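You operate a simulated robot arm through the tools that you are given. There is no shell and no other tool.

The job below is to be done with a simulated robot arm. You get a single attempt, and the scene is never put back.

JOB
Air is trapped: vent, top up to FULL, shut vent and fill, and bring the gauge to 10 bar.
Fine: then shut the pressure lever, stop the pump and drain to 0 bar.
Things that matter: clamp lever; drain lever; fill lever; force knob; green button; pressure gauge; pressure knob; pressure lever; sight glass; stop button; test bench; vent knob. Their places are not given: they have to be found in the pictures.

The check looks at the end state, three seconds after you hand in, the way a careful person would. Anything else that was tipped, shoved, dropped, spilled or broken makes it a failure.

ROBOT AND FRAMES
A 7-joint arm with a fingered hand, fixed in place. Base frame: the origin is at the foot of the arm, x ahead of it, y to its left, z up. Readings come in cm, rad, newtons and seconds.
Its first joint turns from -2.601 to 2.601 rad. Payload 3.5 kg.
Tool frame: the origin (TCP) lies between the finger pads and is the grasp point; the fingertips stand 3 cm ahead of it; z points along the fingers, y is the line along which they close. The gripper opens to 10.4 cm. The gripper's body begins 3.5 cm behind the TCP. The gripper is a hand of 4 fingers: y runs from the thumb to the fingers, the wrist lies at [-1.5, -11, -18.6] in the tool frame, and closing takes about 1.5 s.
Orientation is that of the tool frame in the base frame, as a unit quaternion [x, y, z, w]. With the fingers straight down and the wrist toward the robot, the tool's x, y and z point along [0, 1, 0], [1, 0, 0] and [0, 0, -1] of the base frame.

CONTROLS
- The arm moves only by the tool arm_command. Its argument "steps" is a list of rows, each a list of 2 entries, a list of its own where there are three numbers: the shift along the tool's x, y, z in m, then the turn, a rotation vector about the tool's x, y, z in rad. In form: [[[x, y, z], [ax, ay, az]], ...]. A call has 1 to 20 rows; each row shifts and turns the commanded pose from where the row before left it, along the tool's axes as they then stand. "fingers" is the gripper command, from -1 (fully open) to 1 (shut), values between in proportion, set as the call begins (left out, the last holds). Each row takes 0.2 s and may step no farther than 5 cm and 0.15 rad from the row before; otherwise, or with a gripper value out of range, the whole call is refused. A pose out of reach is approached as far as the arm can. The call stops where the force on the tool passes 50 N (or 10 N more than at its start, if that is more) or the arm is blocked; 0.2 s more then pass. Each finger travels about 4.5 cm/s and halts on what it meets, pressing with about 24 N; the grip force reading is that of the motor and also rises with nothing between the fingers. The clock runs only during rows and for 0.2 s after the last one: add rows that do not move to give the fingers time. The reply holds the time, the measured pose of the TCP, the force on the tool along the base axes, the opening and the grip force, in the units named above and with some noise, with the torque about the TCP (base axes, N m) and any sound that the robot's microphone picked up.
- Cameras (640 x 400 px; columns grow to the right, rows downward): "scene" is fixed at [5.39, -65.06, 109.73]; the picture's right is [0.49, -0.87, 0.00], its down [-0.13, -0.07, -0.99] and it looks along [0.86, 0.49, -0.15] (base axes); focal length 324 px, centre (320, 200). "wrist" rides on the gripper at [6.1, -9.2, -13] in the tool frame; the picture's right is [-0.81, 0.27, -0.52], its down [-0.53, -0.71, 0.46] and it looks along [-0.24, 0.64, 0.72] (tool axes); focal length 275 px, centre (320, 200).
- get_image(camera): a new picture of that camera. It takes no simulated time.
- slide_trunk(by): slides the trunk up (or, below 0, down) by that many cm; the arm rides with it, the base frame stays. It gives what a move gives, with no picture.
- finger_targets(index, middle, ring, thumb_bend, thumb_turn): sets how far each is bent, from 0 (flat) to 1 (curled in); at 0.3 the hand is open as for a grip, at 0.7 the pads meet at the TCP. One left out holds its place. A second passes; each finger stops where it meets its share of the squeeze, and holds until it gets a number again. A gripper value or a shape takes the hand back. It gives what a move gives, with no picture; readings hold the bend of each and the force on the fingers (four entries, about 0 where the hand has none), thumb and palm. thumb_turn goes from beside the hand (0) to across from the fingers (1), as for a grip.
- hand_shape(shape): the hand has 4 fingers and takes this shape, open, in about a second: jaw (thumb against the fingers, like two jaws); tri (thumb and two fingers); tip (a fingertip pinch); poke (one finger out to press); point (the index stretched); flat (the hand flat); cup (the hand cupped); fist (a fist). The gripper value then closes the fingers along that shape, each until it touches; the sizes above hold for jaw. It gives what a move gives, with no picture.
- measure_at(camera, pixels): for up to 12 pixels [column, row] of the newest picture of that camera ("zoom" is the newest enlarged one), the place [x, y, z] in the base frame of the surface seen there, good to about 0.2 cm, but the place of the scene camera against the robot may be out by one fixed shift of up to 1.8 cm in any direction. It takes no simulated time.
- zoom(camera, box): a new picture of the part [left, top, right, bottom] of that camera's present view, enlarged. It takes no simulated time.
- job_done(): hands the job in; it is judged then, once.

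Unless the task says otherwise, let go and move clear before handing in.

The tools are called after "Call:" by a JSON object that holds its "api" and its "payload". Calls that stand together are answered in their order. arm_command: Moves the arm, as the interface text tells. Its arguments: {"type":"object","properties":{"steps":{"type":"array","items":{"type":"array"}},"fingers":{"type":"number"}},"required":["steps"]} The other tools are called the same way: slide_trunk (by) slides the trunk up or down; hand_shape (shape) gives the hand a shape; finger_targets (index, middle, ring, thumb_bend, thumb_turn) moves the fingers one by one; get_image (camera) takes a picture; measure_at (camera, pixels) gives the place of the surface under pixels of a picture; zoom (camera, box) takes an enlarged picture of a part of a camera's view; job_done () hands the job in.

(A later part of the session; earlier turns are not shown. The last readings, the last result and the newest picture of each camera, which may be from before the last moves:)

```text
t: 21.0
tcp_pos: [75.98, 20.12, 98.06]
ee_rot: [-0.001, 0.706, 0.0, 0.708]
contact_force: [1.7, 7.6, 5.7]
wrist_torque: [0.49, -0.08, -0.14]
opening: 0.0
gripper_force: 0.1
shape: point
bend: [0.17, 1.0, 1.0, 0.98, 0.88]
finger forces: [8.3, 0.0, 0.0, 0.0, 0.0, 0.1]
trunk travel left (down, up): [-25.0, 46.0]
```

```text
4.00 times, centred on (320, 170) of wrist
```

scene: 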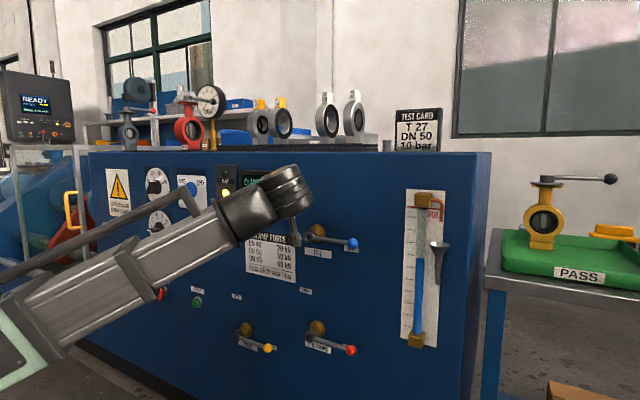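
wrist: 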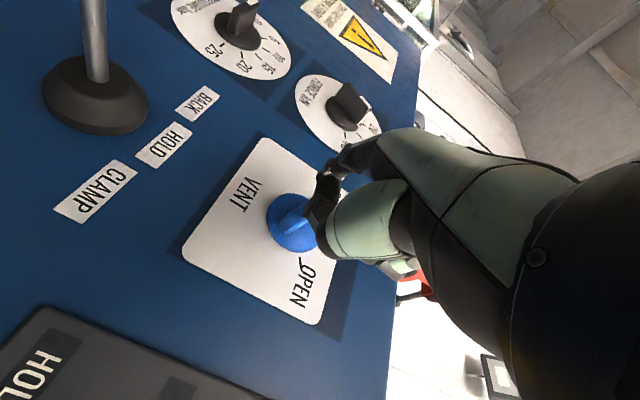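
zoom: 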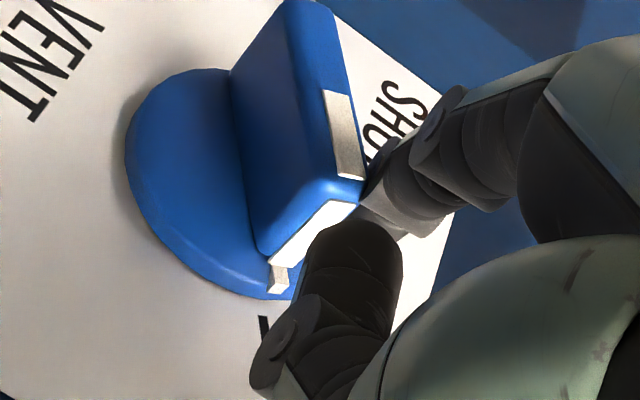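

The force rose to 8 N, so the knob has hit its stop at OPEN. I'll ease off and withdraw, then look.

Call:
{"api": "arm_command", "payload": {"steps": [[[-0.004, 0.006, 0], [0, 0, 0]], [[-0.003, 0.003, 0], [0, 0, 0]], [[0, 0, -0.03], [0, 0, 0]], [[0, 0, -0.04], [0, 0, 0]], [[0, 0, -0.04], [0, 0, 0]], [[0, 0, 0], [0, 0, 0]]]}}

Call:
{"api": "get_image", "payload": {"camera": "wrist"}}

Call:
{"api": "zoom", "payload": {"camera": "scene", "box": [140, 155, 300, 255]}}

```text
t: 22.4
tcp_pos: [65.11, 20.93, 98.43]
ee_rot: [-0.001, 0.706, -0.001, 0.708]
contact_force: [0.6, 0.7, -0.4]
wrist_torque: [0.01, -0.02, -0.03]
opening: 0.0
gripper_force: 0.1
shape: point
bend: [0.2, 1.0, 1.0, 0.98, 0.88]
finger forces: [0.1, 0.0, 0.0, 0.0, 0.0, 0.1]
trunk travel left (down, up): [-25.0, 46.0]
```

```text
taken
```

wrist: 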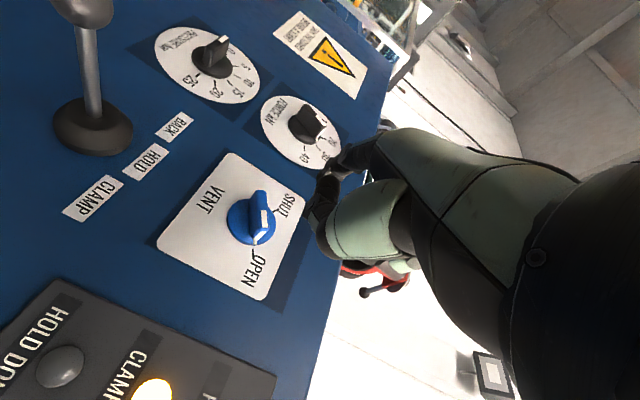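

```text
4.00 times, centred on (220, 205) of scene
```

zoom: 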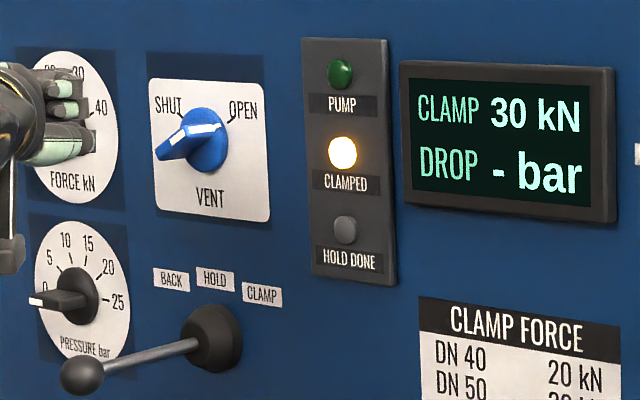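

The vent now points at OPEN. Next is the fill lever: I'll move the hand right at x=65 and lower it.

Call:
{"api": "arm_command", "payload": {"steps": [[[0, -0.045, 0], [0, 0, 0]], [[0, -0.045, 0], [0, 0, 0]], [[0, -0.045, 0], [0, 0, 0]], [[0, -0.045, 0], [0, 0, 0]], [[0, -0.045, 0], [0, 0, 0]], [[0, -0.045, 0], [0, 0, 0]], [[0, -0.045, 0], [0, 0, 0]], [[0, -0.045, 0], [0, 0, 0]], [[0, -0.045, 0], [0, 0, 0]], [[0, -0.045, 0], [0, 0, 0]], [[0.04, -0.01, -0.01], [0, 0, 0]], [[0.04, 0, -0.01], [0, 0, 0]], [[0.04, 0, 0], [0, 0, 0]], [[0, 0, 0], [0, 0, 0]]]}}

Call:
{"api": "get_image", "payload": {"camera": "wrist"}}

Call:
{"api": "get_image", "payload": {"camera": "scene"}}

```text
t: 25.4
tcp_pos: [62.87, -25.04, 86.98]
ee_rot: [-0.001, 0.706, -0.001, 0.708]
contact_force: [0.5, -0.4, 0.2]
wrist_torque: [0.02, -0.03, 0.0]
opening: 0.0
gripper_force: 0.0
shape: point
bend: [0.2, 1.0, 1.0, 0.98, 0.88]
finger forces: [0.0, 0.1, 0.1, 0.1, 0.0, 0.0]
trunk travel left (down, up): [-25.0, 46.0]
```

```text
taken
```

wrist: 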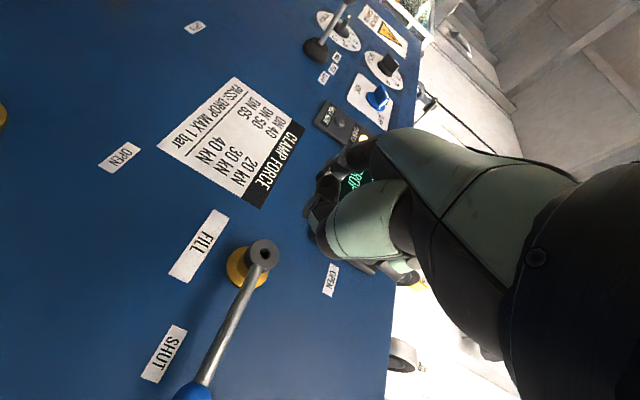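

```text
taken
```

scene: 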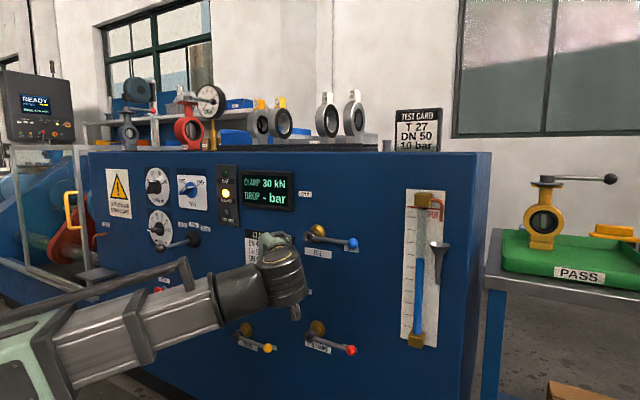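

The fill hub is at wrist (263,252) with the ball at (195,393). I'll measure them here accurately, and then roll the hand back to fingers-up.

Call:
{"api": "measure_at", "payload": {"camera": "wrist", "pixels": [[263, 247], [263, 254], [250, 262], [235, 320], [222, 345], [196, 392], [190, 390], [332, 280], [200, 245], [165, 352]]}}

Call:
{"api": "arm_command", "payload": {"steps": [[[0, 0, 0], [0, 0, 0.1428]], [[0, 0, 0], [0, 0, 0.1428]], [[0, 0, 0], [0, 0, 0.1428]], [[0, 0, 0], [0, 0, 0.1428]], [[0, 0, 0], [0, 0, 0.1428]], [[0, 0, 0], [0, 0, 0.1428]], [[0, 0, 0], [0, 0, 0.1428]], [[0, 0, 0], [0, 0, 0.1428]], [[0, 0, 0], [0, 0, 0.1428]], [[0, 0, 0], [0, 0, 0.1428]], [[0, 0, 0], [0, 0, 0.1428]], [[0, 0, 0], [0, 0, 0]]]}}

Call:
{"api": "get_image", "payload": {"camera": "wrist"}}

Call:
{"api": "get_image", "payload": {"camera": "scene"}}

```text
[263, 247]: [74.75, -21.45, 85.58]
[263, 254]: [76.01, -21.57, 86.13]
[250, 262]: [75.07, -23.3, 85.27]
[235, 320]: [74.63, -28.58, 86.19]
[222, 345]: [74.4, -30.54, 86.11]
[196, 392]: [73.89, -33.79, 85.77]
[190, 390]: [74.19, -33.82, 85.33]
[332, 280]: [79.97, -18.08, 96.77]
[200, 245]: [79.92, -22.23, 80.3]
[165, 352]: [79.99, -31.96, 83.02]
```

```text
t: 28.0
tcp_pos: [63.02, -25.14, 86.93]
ee_rot: [0.499, 0.5, 0.501, 0.5]
contact_force: [1.1, -0.2, -0.4]
wrist_torque: [0.0, 0.01, -0.01]
opening: 0.01
gripper_force: 0.0
shape: point
bend: [0.2, 1.0, 1.0, 0.98, 0.88]
finger forces: [0.0, 0.1, 0.0, 0.0, 0.0, 0.0]
trunk travel left (down, up): [-25.0, 46.0]
```

```text
taken
```

wrist: 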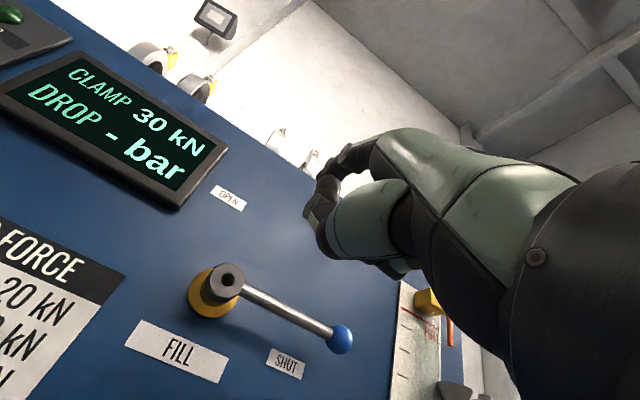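

```text
taken
```

scene: 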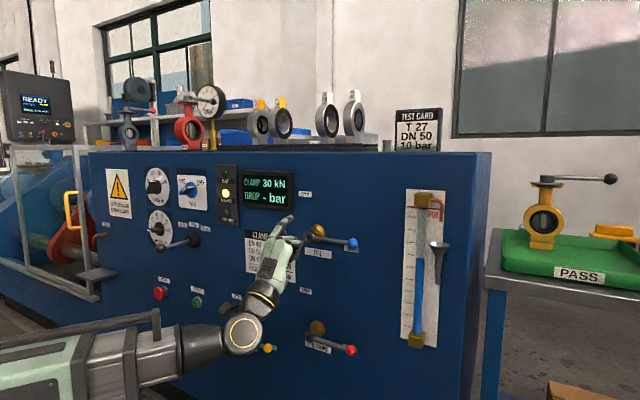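

The hand is square again (fingers up), and the fill axis fits at (Y -21.5, Z 86.6) with the lever bar around x≈75. I'll bring the index below the bar near the ball, then go in.

Call:
{"api": "arm_command", "payload": {"steps": [[[-0.039, -0.047, 0], [0, 0, 0]], [[-0.039, -0.047, 0], [0, 0, 0]], [[0, 0, 0.04], [0, 0, 0]], [[0, 0, 0.04], [0, 0, 0]], [[0, 0, 0], [0, 0, 0]]]}}

Call:
{"api": "get_image", "payload": {"camera": "wrist"}}

Call:
{"api": "zoom", "payload": {"camera": "wrist", "box": [240, 110, 400, 210]}}

Call:
{"api": "zoom", "payload": {"camera": "scene", "box": [260, 190, 420, 290]}}

```text
refused: row 1 steps farther than a row can; nothing moved
```

```text
taken
```

wrist: 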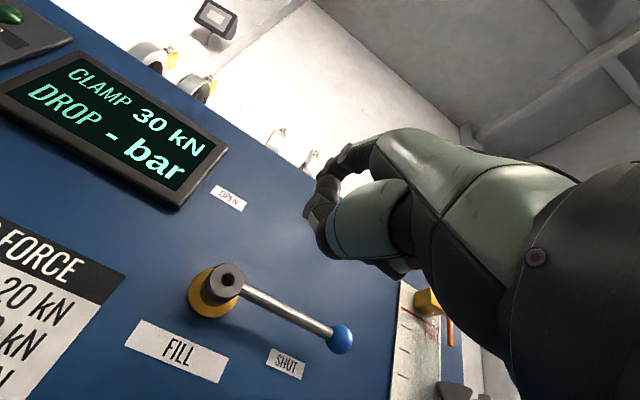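

```text
4.00 times, centred on (320, 160) of wrist
```

zoom: 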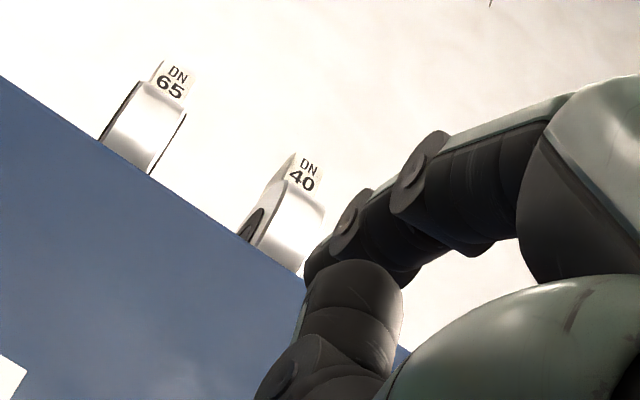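

```text
4.00 times, centred on (340, 240) of scene
```

zoom: 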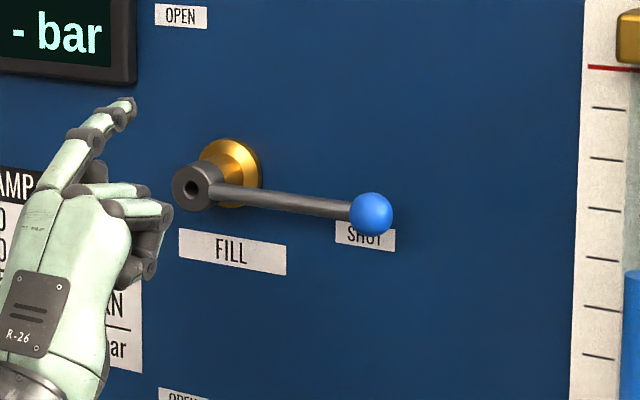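

A combined step was over 5 cm, so nothing moved; I'll split the rows. The scene zoom shows the index tip at (128,105), so I'll also measure it.

Call:
{"api": "measure_at", "payload": {"camera": "zoom", "pixels": [[131, 101], [127, 108], [122, 112], [133, 110], [110, 108], [90, 130], [65, 160], [165, 220], [155, 265], [370, 210], [190, 188], [280, 200]]}}

Call:
{"api": "arm_command", "payload": {"steps": [[[-0.026, -0.032, 0], [0, 0, 0]], [[-0.026, -0.032, 0], [0, 0, 0]], [[-0.026, -0.03, 0], [0, 0, 0]], [[0, 0, 0.04], [0, 0, 0]], [[0, 0, 0.03], [0, 0, 0]], [[0, 0, 0], [0, 0, 0]]]}}

Call:
{"api": "zoom", "payload": {"camera": "scene", "box": [260, 190, 420, 290]}}

Call:
{"api": "get_image", "payload": {"camera": "wrist"}}

```text
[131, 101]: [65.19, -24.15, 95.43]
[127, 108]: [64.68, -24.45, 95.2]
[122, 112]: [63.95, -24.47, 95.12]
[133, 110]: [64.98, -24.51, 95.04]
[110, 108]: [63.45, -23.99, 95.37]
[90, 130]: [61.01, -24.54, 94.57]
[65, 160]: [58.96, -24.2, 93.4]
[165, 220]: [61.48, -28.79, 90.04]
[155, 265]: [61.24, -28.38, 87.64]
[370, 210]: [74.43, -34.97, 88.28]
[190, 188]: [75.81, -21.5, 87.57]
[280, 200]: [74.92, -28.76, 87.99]
```

```text
t: 29.4
tcp_pos: [70.27, -32.9, 77.48]
ee_rot: [0.499, 0.5, 0.5, 0.501]
contact_force: [-0.2, 0.7, 0.4]
wrist_torque: [0.01, 0.0, 0.01]
opening: 0.0
gripper_force: 0.0
shape: point
bend: [0.2, 1.0, 1.0, 0.98, 0.88]
finger forces: [0.0, 0.0, 0.1, 0.0, 0.0, 0.0]
trunk travel left (down, up): [-25.0, 46.0]
```

```text
4.00 times, centred on (340, 240) of scene
```

zoom: 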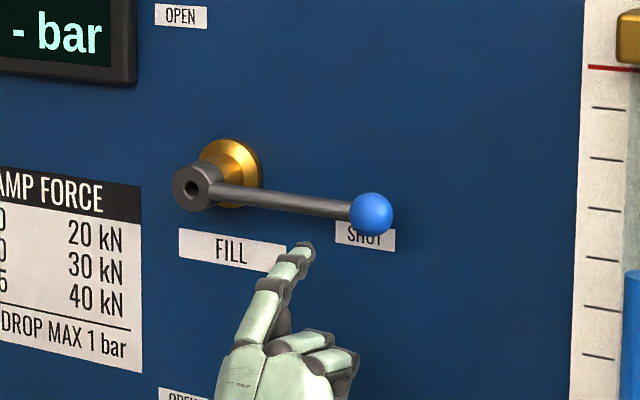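

```text
taken
```

wrist: 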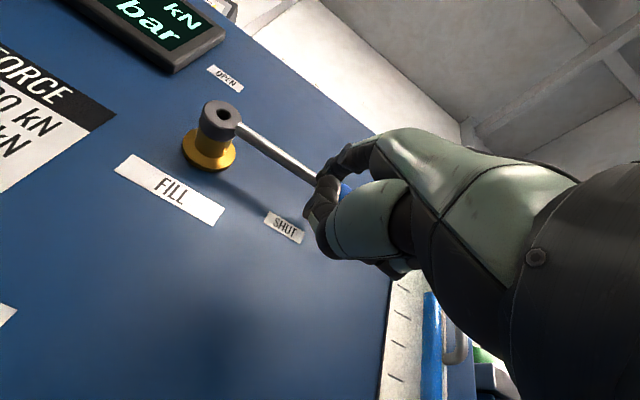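

The index is in line below the bar (scene zoom tip (308,248), bar at (308,203)). I'll go forward 4.8 cm so the tip passes under the lever.

Call:
{"api": "arm_command", "payload": {"steps": [[[0, 0, 0.025], [0, 0, 0]], [[0, 0, 0.023], [0, 0, 0]], [[0, 0, 0], [0, 0, 0]]]}}

Call:
{"api": "zoom", "payload": {"camera": "scene", "box": [260, 190, 420, 290]}}

Call:
{"api": "zoom", "payload": {"camera": "wrist", "box": [240, 110, 400, 210]}}

```text
t: 30.2
tcp_pos: [74.87, -32.81, 77.46]
ee_rot: [0.499, 0.501, 0.501, 0.5]
contact_force: [-0.5, 0.4, -1.0]
wrist_torque: [-0.01, 0.02, -0.01]
opening: 0.0
gripper_force: 0.1
shape: point
bend: [0.2, 1.0, 1.0, 0.98, 0.88]
finger forces: [0.1, 0.0, 0.1, 0.1, 0.0, 0.1]
trunk travel left (down, up): [-25.0, 46.0]
```

```text
4.00 times, centred on (340, 240) of scene
```

zoom: 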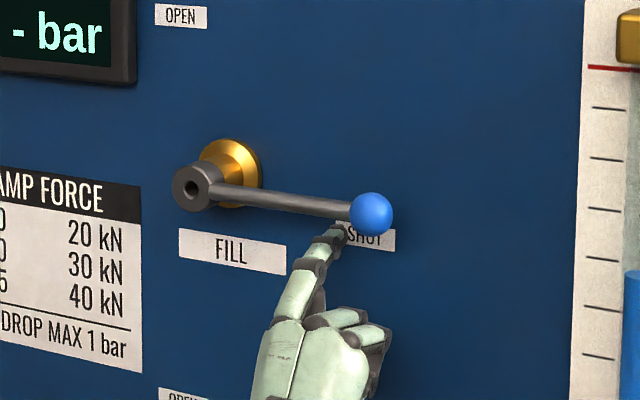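

```text
4.00 times, centred on (320, 160) of wrist
```

zoom: 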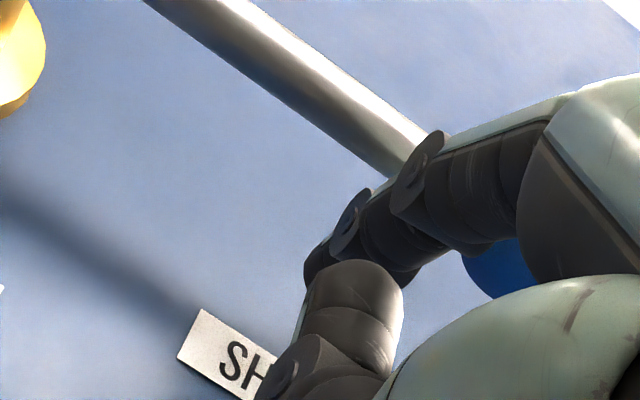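

The index passes under the bar without touching. I'll push the lever up along its arc, first half, and check.

Call:
{"api": "arm_command", "payload": {"steps": [[[0.003, 0.0133, 0], [0, 0, 0]], [[-0.0007, 0.01, 0], [0, 0, 0]], [[0.0004, 0.01, 0], [0, 0, 0]], [[0.0014, 0.01, 0], [0, 0, 0]], [[0.0024, 0.0097, 0], [0, 0, 0]], [[0.0034, 0.0094, 0], [0, 0, 0]]]}}

Call:
{"api": "get_image", "payload": {"camera": "scene"}}

Call:
{"api": "zoom", "payload": {"camera": "scene", "box": [260, 180, 460, 350]}}

```text
t: 31.6
tcp_pos: [74.94, -32.13, 83.78]
ee_rot: [0.5, 0.499, 0.499, 0.502]
contact_force: [-0.4, -0.5, -2.7]
wrist_torque: [0.0, 0.04, -0.01]
opening: 9.6
gripper_force: 0.1
shape: point
bend: [0.21, 1.0, 1.0, 0.98, 0.88]
finger forces: [2.4, 0.0, 0.1, 0.1, 0.1, 0.0]
trunk travel left (down, up): [-25.0, 46.0]
```

```text
taken
```

scene: 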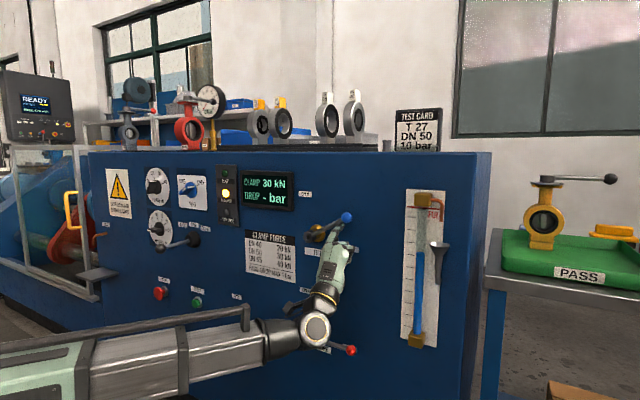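

```text
2.35 times, centred on (360, 265) of scene
```

zoom: 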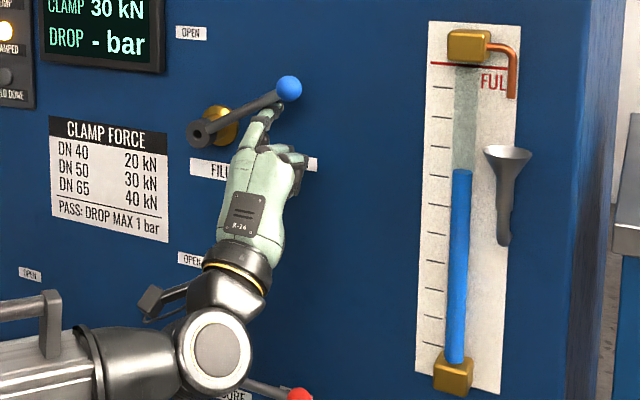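

The lever turns easily (2.4 N) and is about 30° up; the level has begun rising. I'll carry on the arc to upright.

Call:
{"api": "arm_command", "payload": {"steps": [[[0.0044, 0.009, 0], [0, 0, 0]], [[0.0053, 0.0085, 0], [0, 0, 0]], [[0.0062, 0.0079, 0], [0, 0, 0]], [[0.0069, 0.0072, 0], [0, 0, 0]], [[0.0077, 0.0064, 0], [0, 0, 0]], [[0.0083, 0.0056, 0], [0, 0, 0]], [[0.0089, 0.0047, 0], [0, 0, 0]], [[0.0092, 0.0038, 0], [0, 0, 0]], [[0.0097, 0.0027, 0], [0, 0, 0]], [[0.0098, 0.0018, 0], [0, 0, 0]]]}}

Call:
{"api": "zoom", "payload": {"camera": "scene", "box": [260, 180, 460, 350]}}

```text
t: 33.8
tcp_pos: [74.84, -24.38, 89.46]
ee_rot: [0.5, 0.499, 0.5, 0.501]
contact_force: [-3.7, -7.4, -1.5]
wrist_torque: [0.28, -0.11, 0.12]
opening: 9.61
gripper_force: 0.1
shape: point
bend: [0.2, 1.0, 1.0, 1.0, 0.88]
finger forces: [3.8, 0.0, 0.0, 0.1, 4.5, 0.0]
trunk travel left (down, up): [-25.0, 46.0]
```

```text
2.35 times, centred on (360, 265) of scene
```

zoom: 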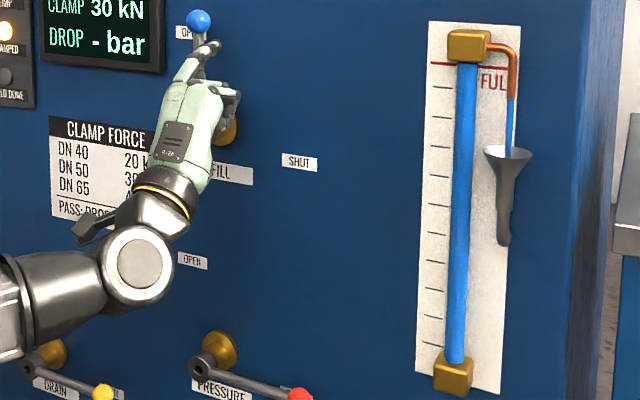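

The sight glass is at FULL and water is now running over into the funnel, so I'll shut fill promptly. First I reposition the index to the left side of the lever.

Call:
{"api": "arm_command", "payload": {"steps": [[[-0.005, 0, 0], [0, 0, 0]], [[0, 0, -0.041], [0, 0, 0]], [[0.037, 0, 0], [0, 0, 0]], [[0, 0, 0.033], [0, 0, 0]]]}}

Call:
{"api": "zoom", "payload": {"camera": "scene", "box": [240, 160, 400, 260]}}

Call:
{"api": "zoom", "payload": {"camera": "wrist", "box": [240, 110, 400, 210]}}

```text
t: 34.8
tcp_pos: [73.74, -20.99, 89.48]
ee_rot: [0.498, 0.5, 0.501, 0.501]
contact_force: [0.2, 0.1, 0.7]
wrist_torque: [0.01, -0.03, 0.01]
opening: 9.61
gripper_force: 0.1
shape: point
bend: [0.2, 1.0, 1.0, 0.99, 0.88]
finger forces: [0.0, 0.1, 0.0, 0.0, 0.0, 0.1]
trunk travel left (down, up): [-25.0, 46.0]
```

```text
4.00 times, centred on (320, 210) of scene
```

zoom: 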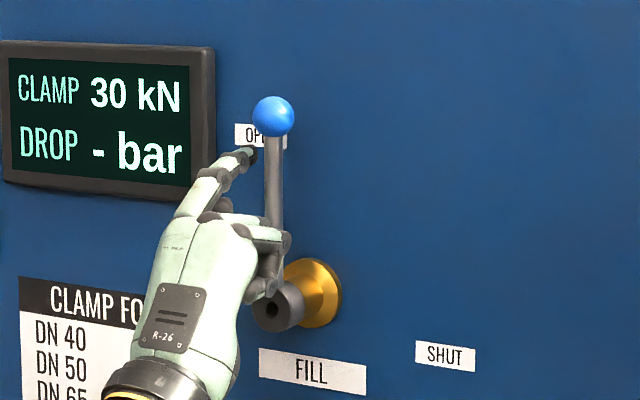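

```text
4.00 times, centred on (320, 160) of wrist
```

zoom: 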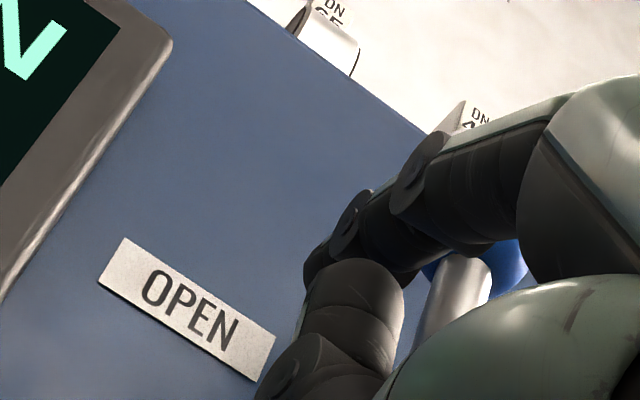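

The index is left of the upright lever and clear. I'll push it right and down along the arc to SHUT.

Call:
{"api": "arm_command", "payload": {"steps": [[[-0.0091, -0.001, 0.001], [0, 0, 0]], [[-0.0099, 0.0005, 0.001], [0, 0, 0]], [[-0.0099, -0.0005, 0.001], [0, 0, 0]], [[-0.0098, -0.0016, 0.001], [0, 0, 0]], [[-0.0095, -0.0025, 0], [0, 0, 0]], [[-0.0093, -0.0036, 0], [0, 0, 0]], [[-0.0088, -0.0045, 0], [0, 0, 0]], [[-0.0083, -0.0054, 0], [0, 0, 0]], [[-0.0077, -0.0062, 0], [0, 0, 0]], [[-0.007, -0.007, 0], [0, 0, 0]], [[-0.0062, -0.0077, 0], [0, 0, 0]], [[-0.0054, -0.0083, 0], [0, 0, 0]], [[-0.0045, -0.0088, 0], [0, 0, 0]], [[-0.0036, -0.0093, 0], [0, 0, 0]]]}}

Call:
{"api": "zoom", "payload": {"camera": "scene", "box": [260, 180, 460, 350]}}

```text
t: 37.8
tcp_pos: [74.47, -32.1, 82.87]
ee_rot: [0.499, 0.5, 0.5, 0.501]
contact_force: [0.2, 1.1, 1.4]
wrist_torque: [-0.03, 0.0, 0.0]
opening: 0.02
gripper_force: 0.1
shape: point
bend: [0.19, 1.0, 1.0, 0.99, 0.88]
finger forces: [0.5, 0.0, 0.0, 0.0, 0.1, 0.1]
trunk travel left (down, up): [-25.0, 46.0]
```

```text
2.35 times, centred on (360, 265) of scene
```

zoom: 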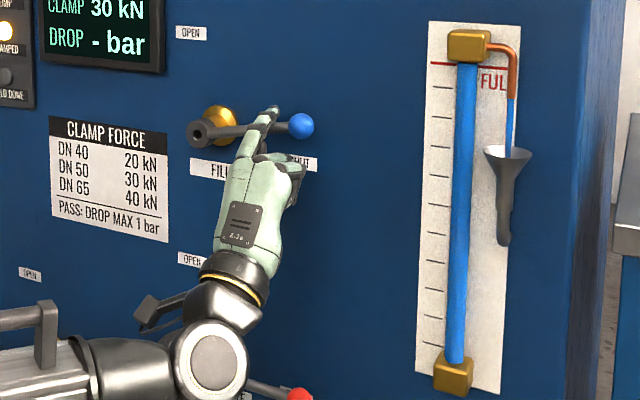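

The lever is within about 10° of SHUT and water still trickles over. I'll press the remaining arc down to the stop.

Call:
{"api": "arm_command", "payload": {"steps": [[[-0.0025, -0.0095, 0], [0, 0, 0]], [[-0.0016, -0.0098, 0], [0, 0, 0]], [[-0.0004, -0.007, 0], [0, 0, 0]], [[0, -0.005, 0], [0, 0, 0]]]}}

Call:
{"api": "zoom", "payload": {"camera": "scene", "box": [260, 180, 460, 350]}}

```text
t: 38.8
tcp_pos: [74.41, -32.61, 79.84]
ee_rot: [0.498, 0.499, 0.5, 0.502]
contact_force: [1.3, -0.7, 8.5]
wrist_torque: [0.12, 0.09, -0.04]
opening: 0.01
gripper_force: 0.0
shape: point
bend: [0.14, 1.0, 1.0, 0.99, 0.88]
finger forces: [7.5, 0.1, 0.0, 0.0, 0.0, 0.0]
trunk travel left (down, up): [-25.0, 46.0]
```

```text
2.35 times, centred on (360, 265) of scene
```

zoom: 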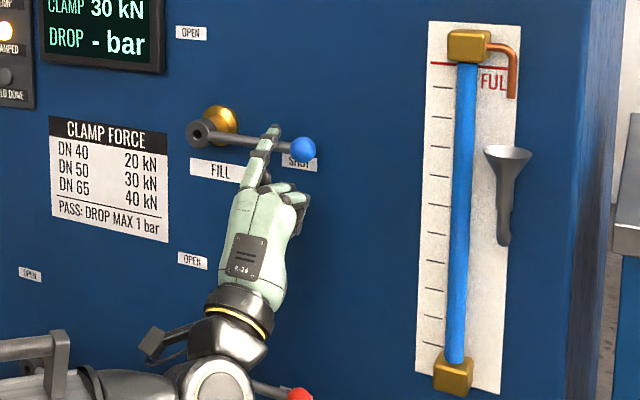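

Fill is at its stop, the overflow has ceased and the glass stands at FULL. I'll back off, roll the hand -90° again and head for the vent knob.

Call:
{"api": "arm_command", "payload": {"steps": [[[0, 0.012, 0], [0, 0, 0]], [[0, 0, -0.04], [0, 0, 0]], [[0, 0, -0.04], [0, 0, 0]], [[0, 0, -0.04], [0, 0, 0]], [[0.02, 0.02, 0], [0, 0, -0.1428]], [[0, 0, 0], [0, 0, -0.1428]], [[0, 0, 0], [0, 0, -0.1428]], [[0, 0, 0], [0, 0, -0.1428]], [[0, 0, 0], [0, 0, -0.1428]], [[0, 0, 0], [0, 0, -0.1428]], [[0, 0, 0], [0, 0, -0.1428]], [[0, 0, 0], [0, 0, -0.1428]], [[0, 0, 0], [0, 0, -0.1428]], [[0, 0, 0], [0, 0, -0.1428]], [[0, 0, 0], [0, 0, -0.1428]], [[0, 0, 0], [0, 0, 0]]]}}

Call:
{"api": "get_image", "payload": {"camera": "scene"}}

```text
t: 42.2
tcp_pos: [62.36, -30.45, 83.01]
ee_rot: [-0.001, 0.707, -0.001, 0.707]
contact_force: [0.4, 0.2, -0.1]
wrist_torque: [-0.01, 0.02, 0.01]
opening: 0.0
gripper_force: 0.0
shape: point
bend: [0.2, 1.0, 1.0, 0.99, 0.88]
finger forces: [0.1, 0.0, 0.1, 0.0, 0.0, 0.0]
trunk travel left (down, up): [-25.0, 46.0]
```

```text
taken
```

scene: 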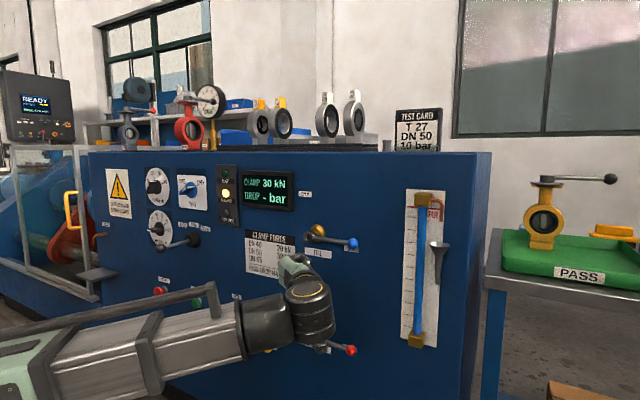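

All as left; the vent still at OPEN. I'll move up and left to just in front of the vent knob, on its right-hand side this time.

Call:
{"api": "arm_command", "payload": {"steps": [[[-0.03, 0.038, 0], [0, 0, 0]], [[-0.03, 0.038, 0], [0, 0, 0]], [[-0.03, 0.038, 0], [0, 0, 0]], [[-0.03, 0.038, 0], [0, 0, 0]], [[0, 0.0424, 0], [0, 0, 0]], [[0, 0.0424, 0], [0, 0, 0]], [[0, 0.0424, 0], [0, 0, 0]], [[0, 0.0424, 0], [0, 0, 0]], [[0, 0.0424, 0], [0, 0, 0]], [[0, 0.0424, 0], [0, 0, 0]], [[0, 0.0424, 0], [0, 0, 0]], [[0, 0.0424, 0], [0, 0, 0]], [[0, 0, 0.04], [0, 0, 0]], [[0, 0, 0.04], [0, 0, 0]], [[0, 0, 0.02], [0, 0, 0]], [[0, 0, 0], [0, 0, 0]]]}}

Call:
{"api": "get_image", "payload": {"camera": "wrist"}}

Call:
{"api": "zoom", "payload": {"camera": "wrist", "box": [240, 120, 400, 220]}}

```text
t: 45.6
tcp_pos: [72.67, 18.6, 94.92]
ee_rot: [-0.002, 0.706, -0.001, 0.708]
contact_force: [0.8, 0.9, 0.1]
wrist_torque: [-0.01, 0.01, 0.0]
opening: 0.0
gripper_force: 0.2
shape: point
bend: [0.2, 1.0, 1.0, 0.99, 0.88]
finger forces: [0.1, 0.0, 0.1, 0.0, 0.0, 0.0]
trunk travel left (down, up): [-25.0, 46.0]
```

```text
taken
```

wrist: 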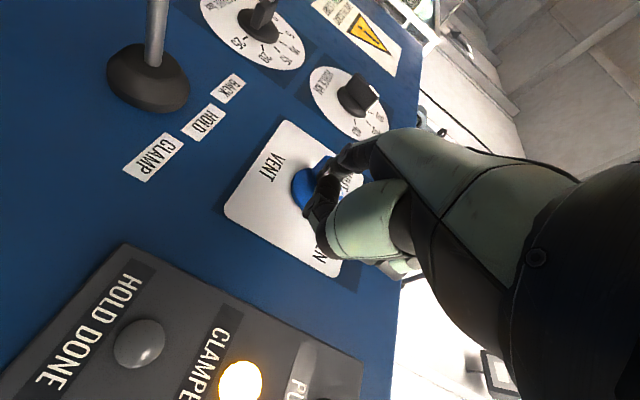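

```text
4.00 times, centred on (320, 170) of wrist
```

zoom: 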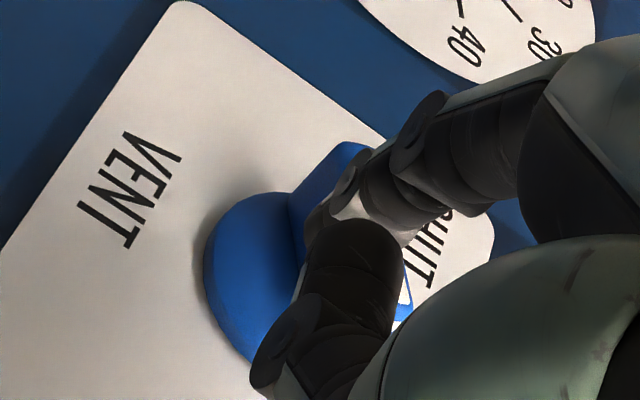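

The finger is right-below the bar's white end; the line of sight through the tip hits the bar centre as expected. I'll insert 3.3 cm.

Call:
{"api": "arm_command", "payload": {"steps": [[[0, 0, 0.017], [0, 0, 0]], [[0, 0, 0.016], [0, 0, 0]], [[0, 0, 0], [0, 0, 0]]]}}

Call:
{"api": "zoom", "payload": {"camera": "wrist", "box": [240, 120, 400, 220]}}

Call:
{"api": "zoom", "payload": {"camera": "scene", "box": [160, 165, 224, 215]}}

```text
t: 46.4
tcp_pos: [75.94, 18.9, 94.96]
ee_rot: [0.0, 0.706, 0.0, 0.708]
contact_force: [-0.2, 0.0, 0.3]
wrist_torque: [0.02, 0.01, 0.01]
opening: 0.01
gripper_force: 0.0
shape: point
bend: [0.2, 1.0, 1.0, 0.99, 0.88]
finger forces: [0.0, 0.1, 0.0, 0.0, 0.1, 0.0]
trunk travel left (down, up): [-25.0, 46.0]
```

```text
4.00 times, centred on (320, 170) of wrist
```

zoom: 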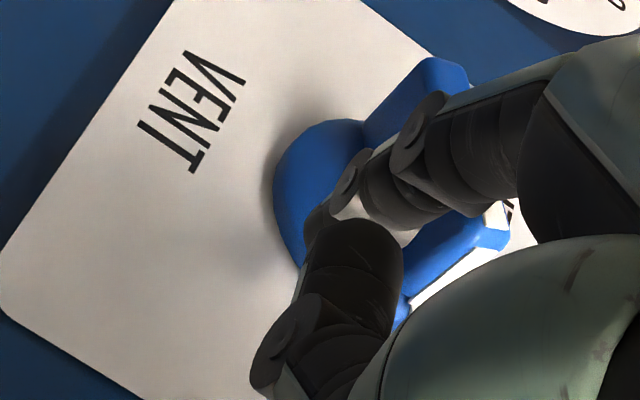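

```text
8.00 times, centred on (192, 190) of scene
```

zoom: 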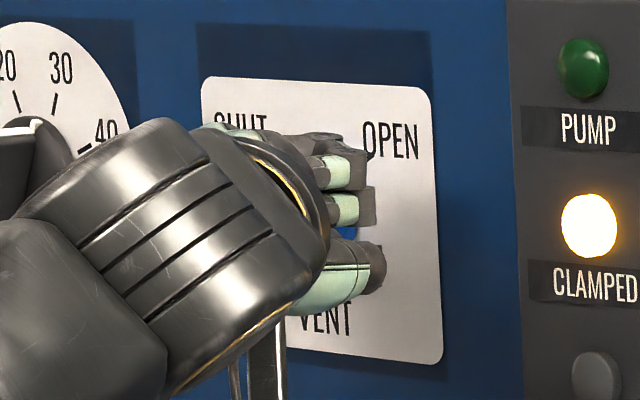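

No contact on insertion. I'll push up and over to the left along the mirrored arc.

Call:
{"api": "arm_command", "payload": {"steps": [[[-0.0038, -0.001, 0], [0, 0, 0]], [[-0.0041, -0.0008, 0], [0, 0, 0]], [[-0.0042, -0.0003, 0], [0, 0, 0]], [[-0.0043, 0.0004, 0], [0, 0, 0]], [[-0.0042, 0.001, 0], [0, 0, 0]], [[-0.0039, 0.0017, 0], [0, 0, 0]], [[-0.0036, 0.0023, 0], [0, 0, 0]]]}}

Call:
{"api": "zoom", "payload": {"camera": "wrist", "box": [240, 120, 400, 220]}}

Call:
{"api": "zoom", "payload": {"camera": "scene", "box": [160, 165, 224, 215]}}

```text
t: 48.0
tcp_pos: [75.73, 18.97, 97.7]
ee_rot: [0.0, 0.707, -0.001, 0.708]
contact_force: [-0.9, -1.7, 1.1]
wrist_torque: [-0.02, 0.0, -0.03]
opening: 9.58
gripper_force: 0.1
shape: point
bend: [0.21, 1.0, 1.0, 0.99, 0.88]
finger forces: [1.5, 0.0, 0.1, 0.0, 0.0, 0.1]
trunk travel left (down, up): [-25.0, 46.0]
```

```text
4.00 times, centred on (320, 170) of wrist
```

zoom: 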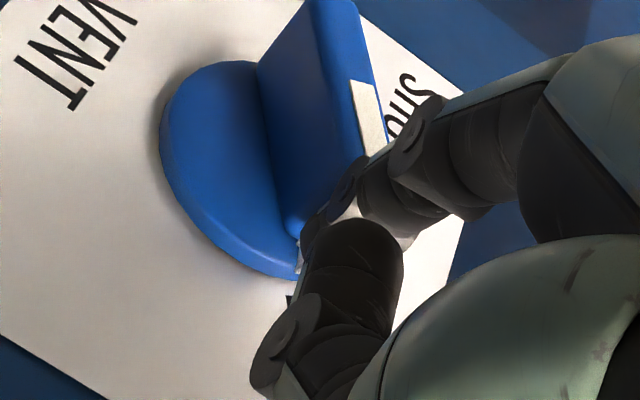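

```text
8.00 times, centred on (192, 190) of scene
```

zoom: 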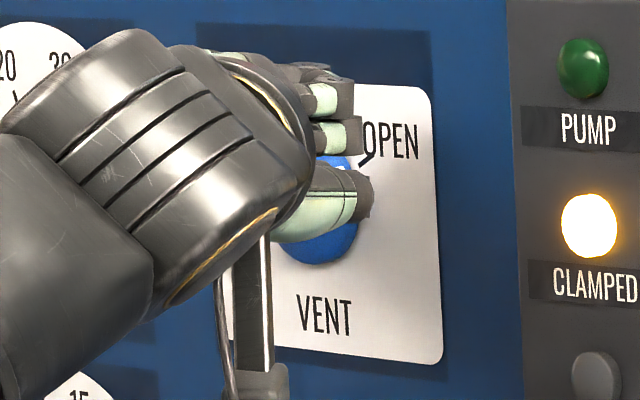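

The finger met the bar's end rather than its side (force pushes it right and up, 1.7/1.1 N), so I'm ~0.5 cm too far right. I'll back down along the path and re-measure the knob relative to the finger.

Call:
{"api": "arm_command", "payload": {"steps": [[[0.0036, -0.0023, 0], [0, 0, 0]], [[0.0039, -0.0017, 0], [0, 0, 0]], [[0.0042, -0.001, 0], [0, 0, 0]], [[0.0043, -0.0004, 0], [0, 0, 0]], [[0.0042, 0.0003, 0], [0, 0, 0]], [[0.0041, 0.0008, 0], [0, 0, 0]], [[0.0038, 0.001, 0], [0, 0, 0]]]}}

Call:
{"api": "zoom", "payload": {"camera": "wrist", "box": [240, 120, 400, 220]}}

Call:
{"api": "measure_at", "payload": {"camera": "zoom", "pixels": [[318, 220], [330, 200], [345, 180], [380, 170], [275, 190], [320, 125], [300, 260], [430, 60], [470, 75], [490, 215], [420, 290], [400, 100]]}}

```text
t: 49.6
tcp_pos: [75.67, 18.66, 94.71]
ee_rot: [0.0, 0.706, 0.0, 0.708]
contact_force: [-0.6, -0.5, 0.1]
wrist_torque: [-0.01, 0.01, -0.02]
opening: 9.58
gripper_force: 0.0
shape: point
bend: [0.2, 1.0, 1.0, 0.99, 0.88]
finger forces: [0.0, 0.0, 0.0, 0.1, 0.0, 0.0]
trunk travel left (down, up): [-25.0, 46.0]
```

```text
4.00 times, centred on (320, 170) of wrist
```

zoom: 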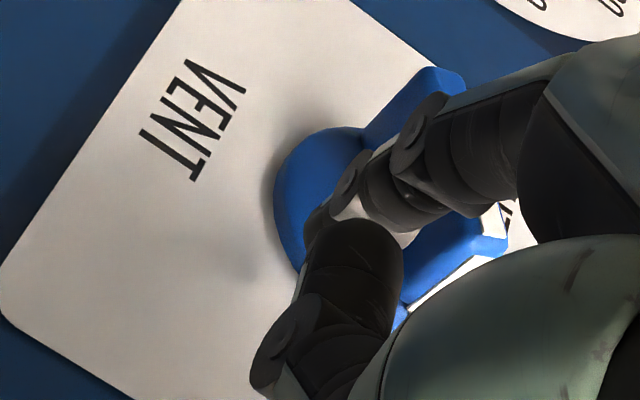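

```text
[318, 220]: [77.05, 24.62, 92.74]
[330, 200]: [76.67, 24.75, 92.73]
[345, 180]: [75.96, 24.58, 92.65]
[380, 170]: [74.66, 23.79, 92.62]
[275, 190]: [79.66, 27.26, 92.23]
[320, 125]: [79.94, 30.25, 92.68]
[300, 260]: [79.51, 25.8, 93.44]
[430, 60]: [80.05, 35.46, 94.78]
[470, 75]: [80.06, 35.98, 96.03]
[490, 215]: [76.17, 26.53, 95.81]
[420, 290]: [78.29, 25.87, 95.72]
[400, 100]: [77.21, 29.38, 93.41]
```

Finger underside is at z≈92.7 and its right face at y≈24.6, so its centre is about (25.4, 93.4); the bar's half length is only ~2.2 cm. I'll re-run the arc with a 2.0 cm radius around (28.05, 95.0).

Call:
{"api": "arm_command", "payload": {"steps": [[[-0.0054, 0.0095, 0.002], [0, 0, 0]], [[-0.0031, -0.0015, 0], [0, 0, 0]], [[-0.0033, -0.0011, 0], [0, 0, 0]], [[-0.0035, -0.0004, 0], [0, 0, 0]], [[-0.0035, 0.0002, 0], [0, 0, 0]], [[-0.0034, 0.0008, 0], [0, 0, 0]], [[-0.0032, 0.0013, 0], [0, 0, 0]]]}}

Call:
{"api": "zoom", "payload": {"camera": "wrist", "box": [240, 120, 400, 220]}}

```text
t: 51.2
tcp_pos: [75.96, 19.5, 97.36]
ee_rot: [0.0, 0.706, -0.001, 0.708]
contact_force: [-0.6, -0.6, -0.1]
wrist_torque: [-0.04, 0.02, 0.0]
opening: 0.0
gripper_force: 0.1
shape: point
bend: [0.2, 1.0, 1.0, 0.99, 0.88]
finger forces: [0.9, 0.0, 0.0, 0.1, 0.1, 0.0]
trunk travel left (down, up): [-25.0, 46.0]
```

```text
4.00 times, centred on (320, 170) of wrist
```

zoom: 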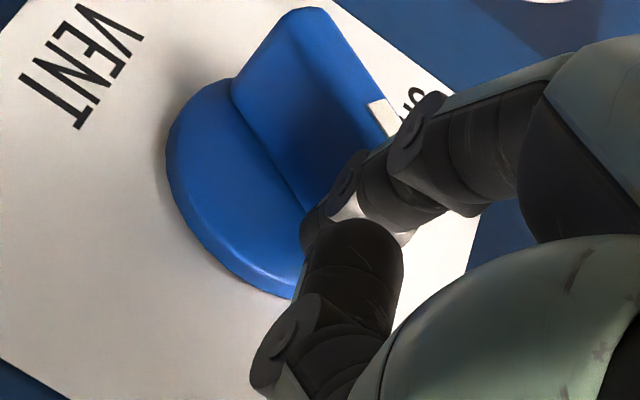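

The bar is now turning back (its ridge has swung round in the picture) with 0.9 N. I'll continue over the top.

Call:
{"api": "arm_command", "payload": {"steps": [[[-0.0029, 0.0019, 0], [0, 0, 0]], [[-0.0026, 0.0024, 0], [0, 0, 0]], [[-0.0021, 0.0028, 0], [0, 0, 0]], [[-0.0015, 0.0031, 0], [0, 0, 0]], [[-0.0011, 0.0033, 0], [0, 0, 0]], [[-0.0004, 0.0035, 0], [0, 0, 0]], [[0.0002, 0.0035, 0], [0, 0, 0]]]}}

Call:
{"api": "zoom", "payload": {"camera": "wrist", "box": [240, 120, 400, 220]}}

Call:
{"api": "zoom", "payload": {"camera": "scene", "box": [160, 165, 224, 215]}}

```text
t: 52.8
tcp_pos: [75.91, 21.76, 98.44]
ee_rot: [0.0, 0.706, 0.0, 0.708]
contact_force: [-0.6, -1.2, -0.3]
wrist_torque: [0.0, -0.03, -0.03]
opening: 9.59
gripper_force: 0.0
shape: point
bend: [0.21, 1.0, 1.0, 0.99, 0.88]
finger forces: [1.1, 0.0, 0.0, 0.0, 0.0, 0.1]
trunk travel left (down, up): [-25.0, 46.0]
```

```text
4.00 times, centred on (320, 170) of wrist
```

zoom: 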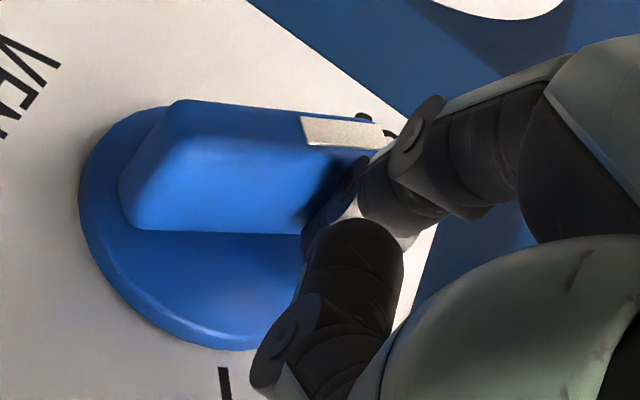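

```text
8.00 times, centred on (192, 190) of scene
```

zoom: 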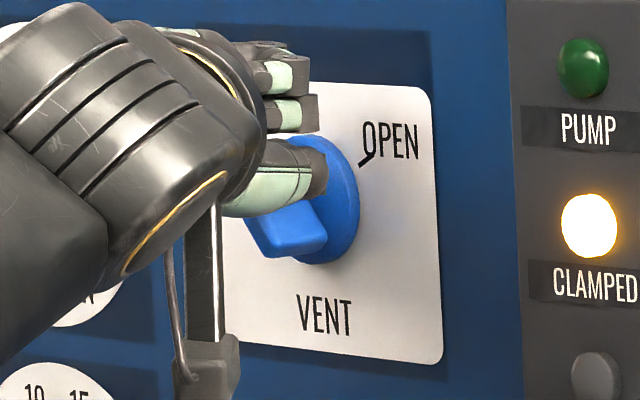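

The bar is nearly back to the SHUT tick. I'll continue until it meets the stop.

Call:
{"api": "arm_command", "payload": {"steps": [[[0.0008, 0.0034, 0], [0, 0, 0]], [[0.0012, 0.0032, 0], [0, 0, 0]], [[0.0015, 0.003, 0], [0, 0, 0]]]}}

Call:
{"api": "zoom", "payload": {"camera": "wrist", "box": [240, 120, 400, 220]}}

```text
t: 53.6
tcp_pos: [75.9, 22.6, 98.07]
ee_rot: [-0.002, 0.706, 0.0, 0.709]
contact_force: [-0.3, -2.3, 2.1]
wrist_torque: [0.18, 0.01, 0.05]
opening: 9.62
gripper_force: 0.1
shape: point
bend: [0.21, 1.0, 1.0, 0.99, 0.88]
finger forces: [4.1, 0.0, 0.0, 0.1, 0.0, 0.1]
trunk travel left (down, up): [-25.0, 46.0]
```

```text
4.00 times, centred on (320, 170) of wrist
```

zoom: 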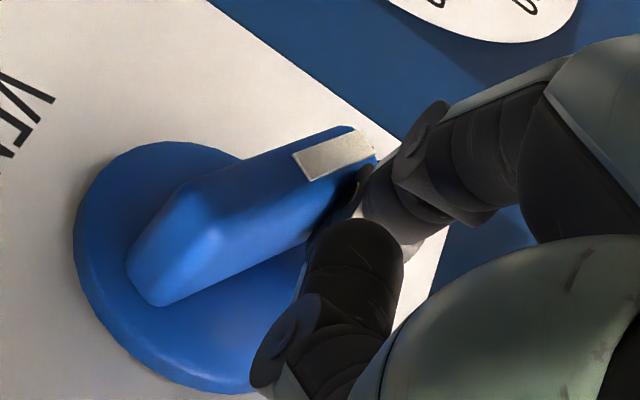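

Force has risen to 4 N, probably just at the stop; one more small push to make sure, then withdraw.

Call:
{"api": "arm_command", "payload": {"steps": [[[0.002, 0.003, 0], [0, 0, 0]], [[0.002, 0.003, 0], [0, 0, 0]]]}}

Call:
{"api": "arm_command", "payload": {"steps": [[[-0.006, -0.008, 0], [0, 0, 0]], [[0, 0, -0.03], [0, 0, 0]], [[0, 0, -0.04], [0, 0, 0]], [[0, 0, -0.04], [0, 0, 0]], [[0, 0, 0], [0, 0, 0]]]}}

Call:
{"api": "get_image", "payload": {"camera": "wrist"}}

Call:
{"api": "zoom", "payload": {"camera": "scene", "box": [140, 155, 300, 255]}}

Call:
{"api": "zoom", "payload": {"camera": "scene", "box": [340, 175, 500, 355]}}

```text
t: 54.2
tcp_pos: [75.95, 23.18, 97.76]
ee_rot: [0.0, 0.706, 0.0, 0.708]
contact_force: [-2.7, -7.9, 8.7]
wrist_torque: [0.36, -0.03, 0.11]
opening: 9.63
gripper_force: 0.0
shape: point
bend: [0.24, 1.0, 1.0, 0.99, 0.88]
finger forces: [10.6, 0.0, 0.1, 0.0, 0.0, 0.0]
trunk travel left (down, up): [-25.0, 46.0]
```

```text
t: 55.4
tcp_pos: [65.17, 22.46, 98.23]
ee_rot: [-0.001, 0.707, 0.0, 0.708]
contact_force: [0.6, 0.4, 0.0]
wrist_torque: [0.01, 0.0, -0.02]
opening: 9.58
gripper_force: 0.0
shape: point
bend: [0.2, 1.0, 1.0, 0.99, 0.88]
finger forces: [0.0, 0.0, 0.0, 0.1, 0.1, 0.1]
trunk travel left (down, up): [-25.0, 46.0]
```

```text
taken
```

wrist: 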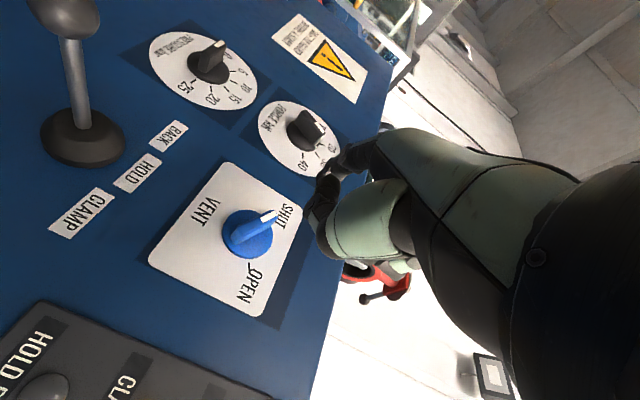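

```text
4.00 times, centred on (220, 205) of scene
```

zoom: 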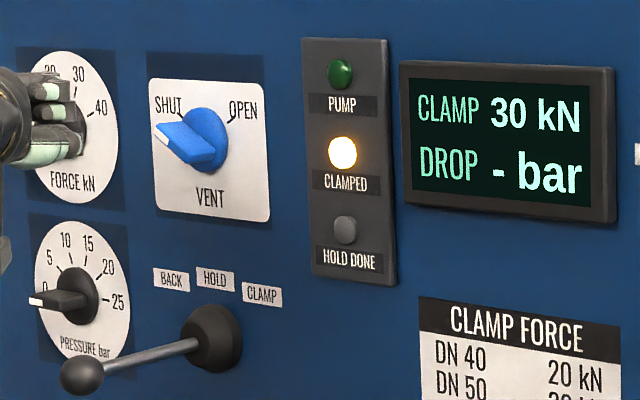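

```text
2.22 times, centred on (420, 265) of scene
```

zoom: 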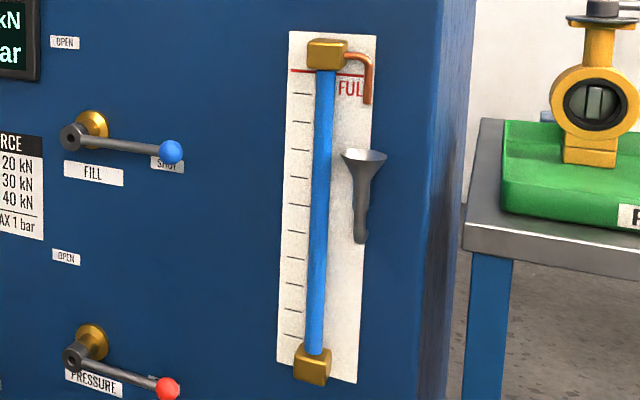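

Vent is back at SHUT, fill SHUT, and the glass is at FULL. Next is the green pump button at about (78.5, 27.5, 55.4): I'll swing right clear of the clamp lever, then lower the trunk.

Call:
{"api": "arm_command", "payload": {"steps": [[[0, -0.045, -0.01], [0, 0, 0]], [[0, -0.045, -0.01], [0, 0, 0]], [[0, -0.045, 0], [0, 0, 0]], [[0, -0.045, 0], [0, 0, 0]], [[0, -0.045, 0], [0, 0, 0]], [[0, 0, 0], [0, 0, 0]]]}}

Call:
{"api": "slide_trunk", "payload": {"by": -25}}

Call:
{"api": "get_image", "payload": {"camera": "scene"}}

Call:
{"api": "get_image", "payload": {"camera": "wrist"}}

```text
t: 56.8
tcp_pos: [62.76, -0.18, 98.2]
ee_rot: [-0.001, 0.707, -0.001, 0.707]
contact_force: [-0.2, 0.6, 0.2]
wrist_torque: [0.0, 0.0, 0.01]
opening: 9.61
gripper_force: 0.1
shape: point
bend: [0.2, 1.0, 1.0, 0.99, 0.88]
finger forces: [0.0, 0.0, 0.0, 0.0, 0.0, 0.0]
trunk travel left (down, up): [-25.0, 46.0]
```

```text
t: 59.4
tcp_pos: [62.82, -0.05, 73.32]
ee_rot: [0.0, 0.706, -0.001, 0.708]
contact_force: [0.8, -1.0, 0.1]
wrist_torque: [0.01, -0.01, 0.0]
opening: 9.58
gripper_force: 0.0
shape: point
bend: [0.2, 1.0, 1.0, 0.99, 0.88]
finger forces: [0.0, 0.0, 0.0, 0.0, 0.1, 0.1]
trunk travel left (down, up): [0.0, 71.0]
```

```text
taken
```

scene: 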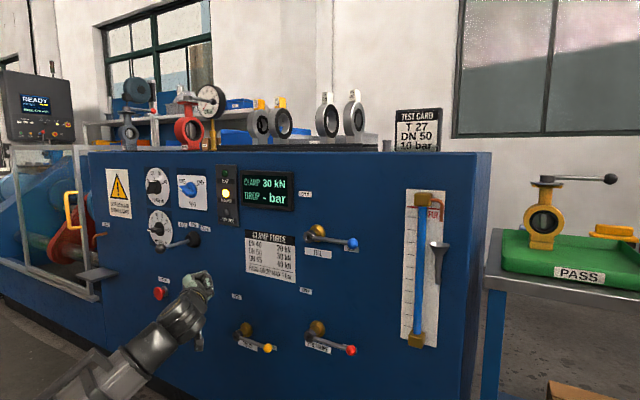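

```text
taken
```

wrist: 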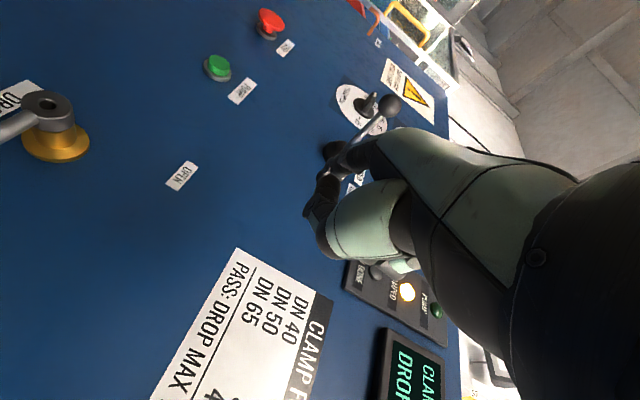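

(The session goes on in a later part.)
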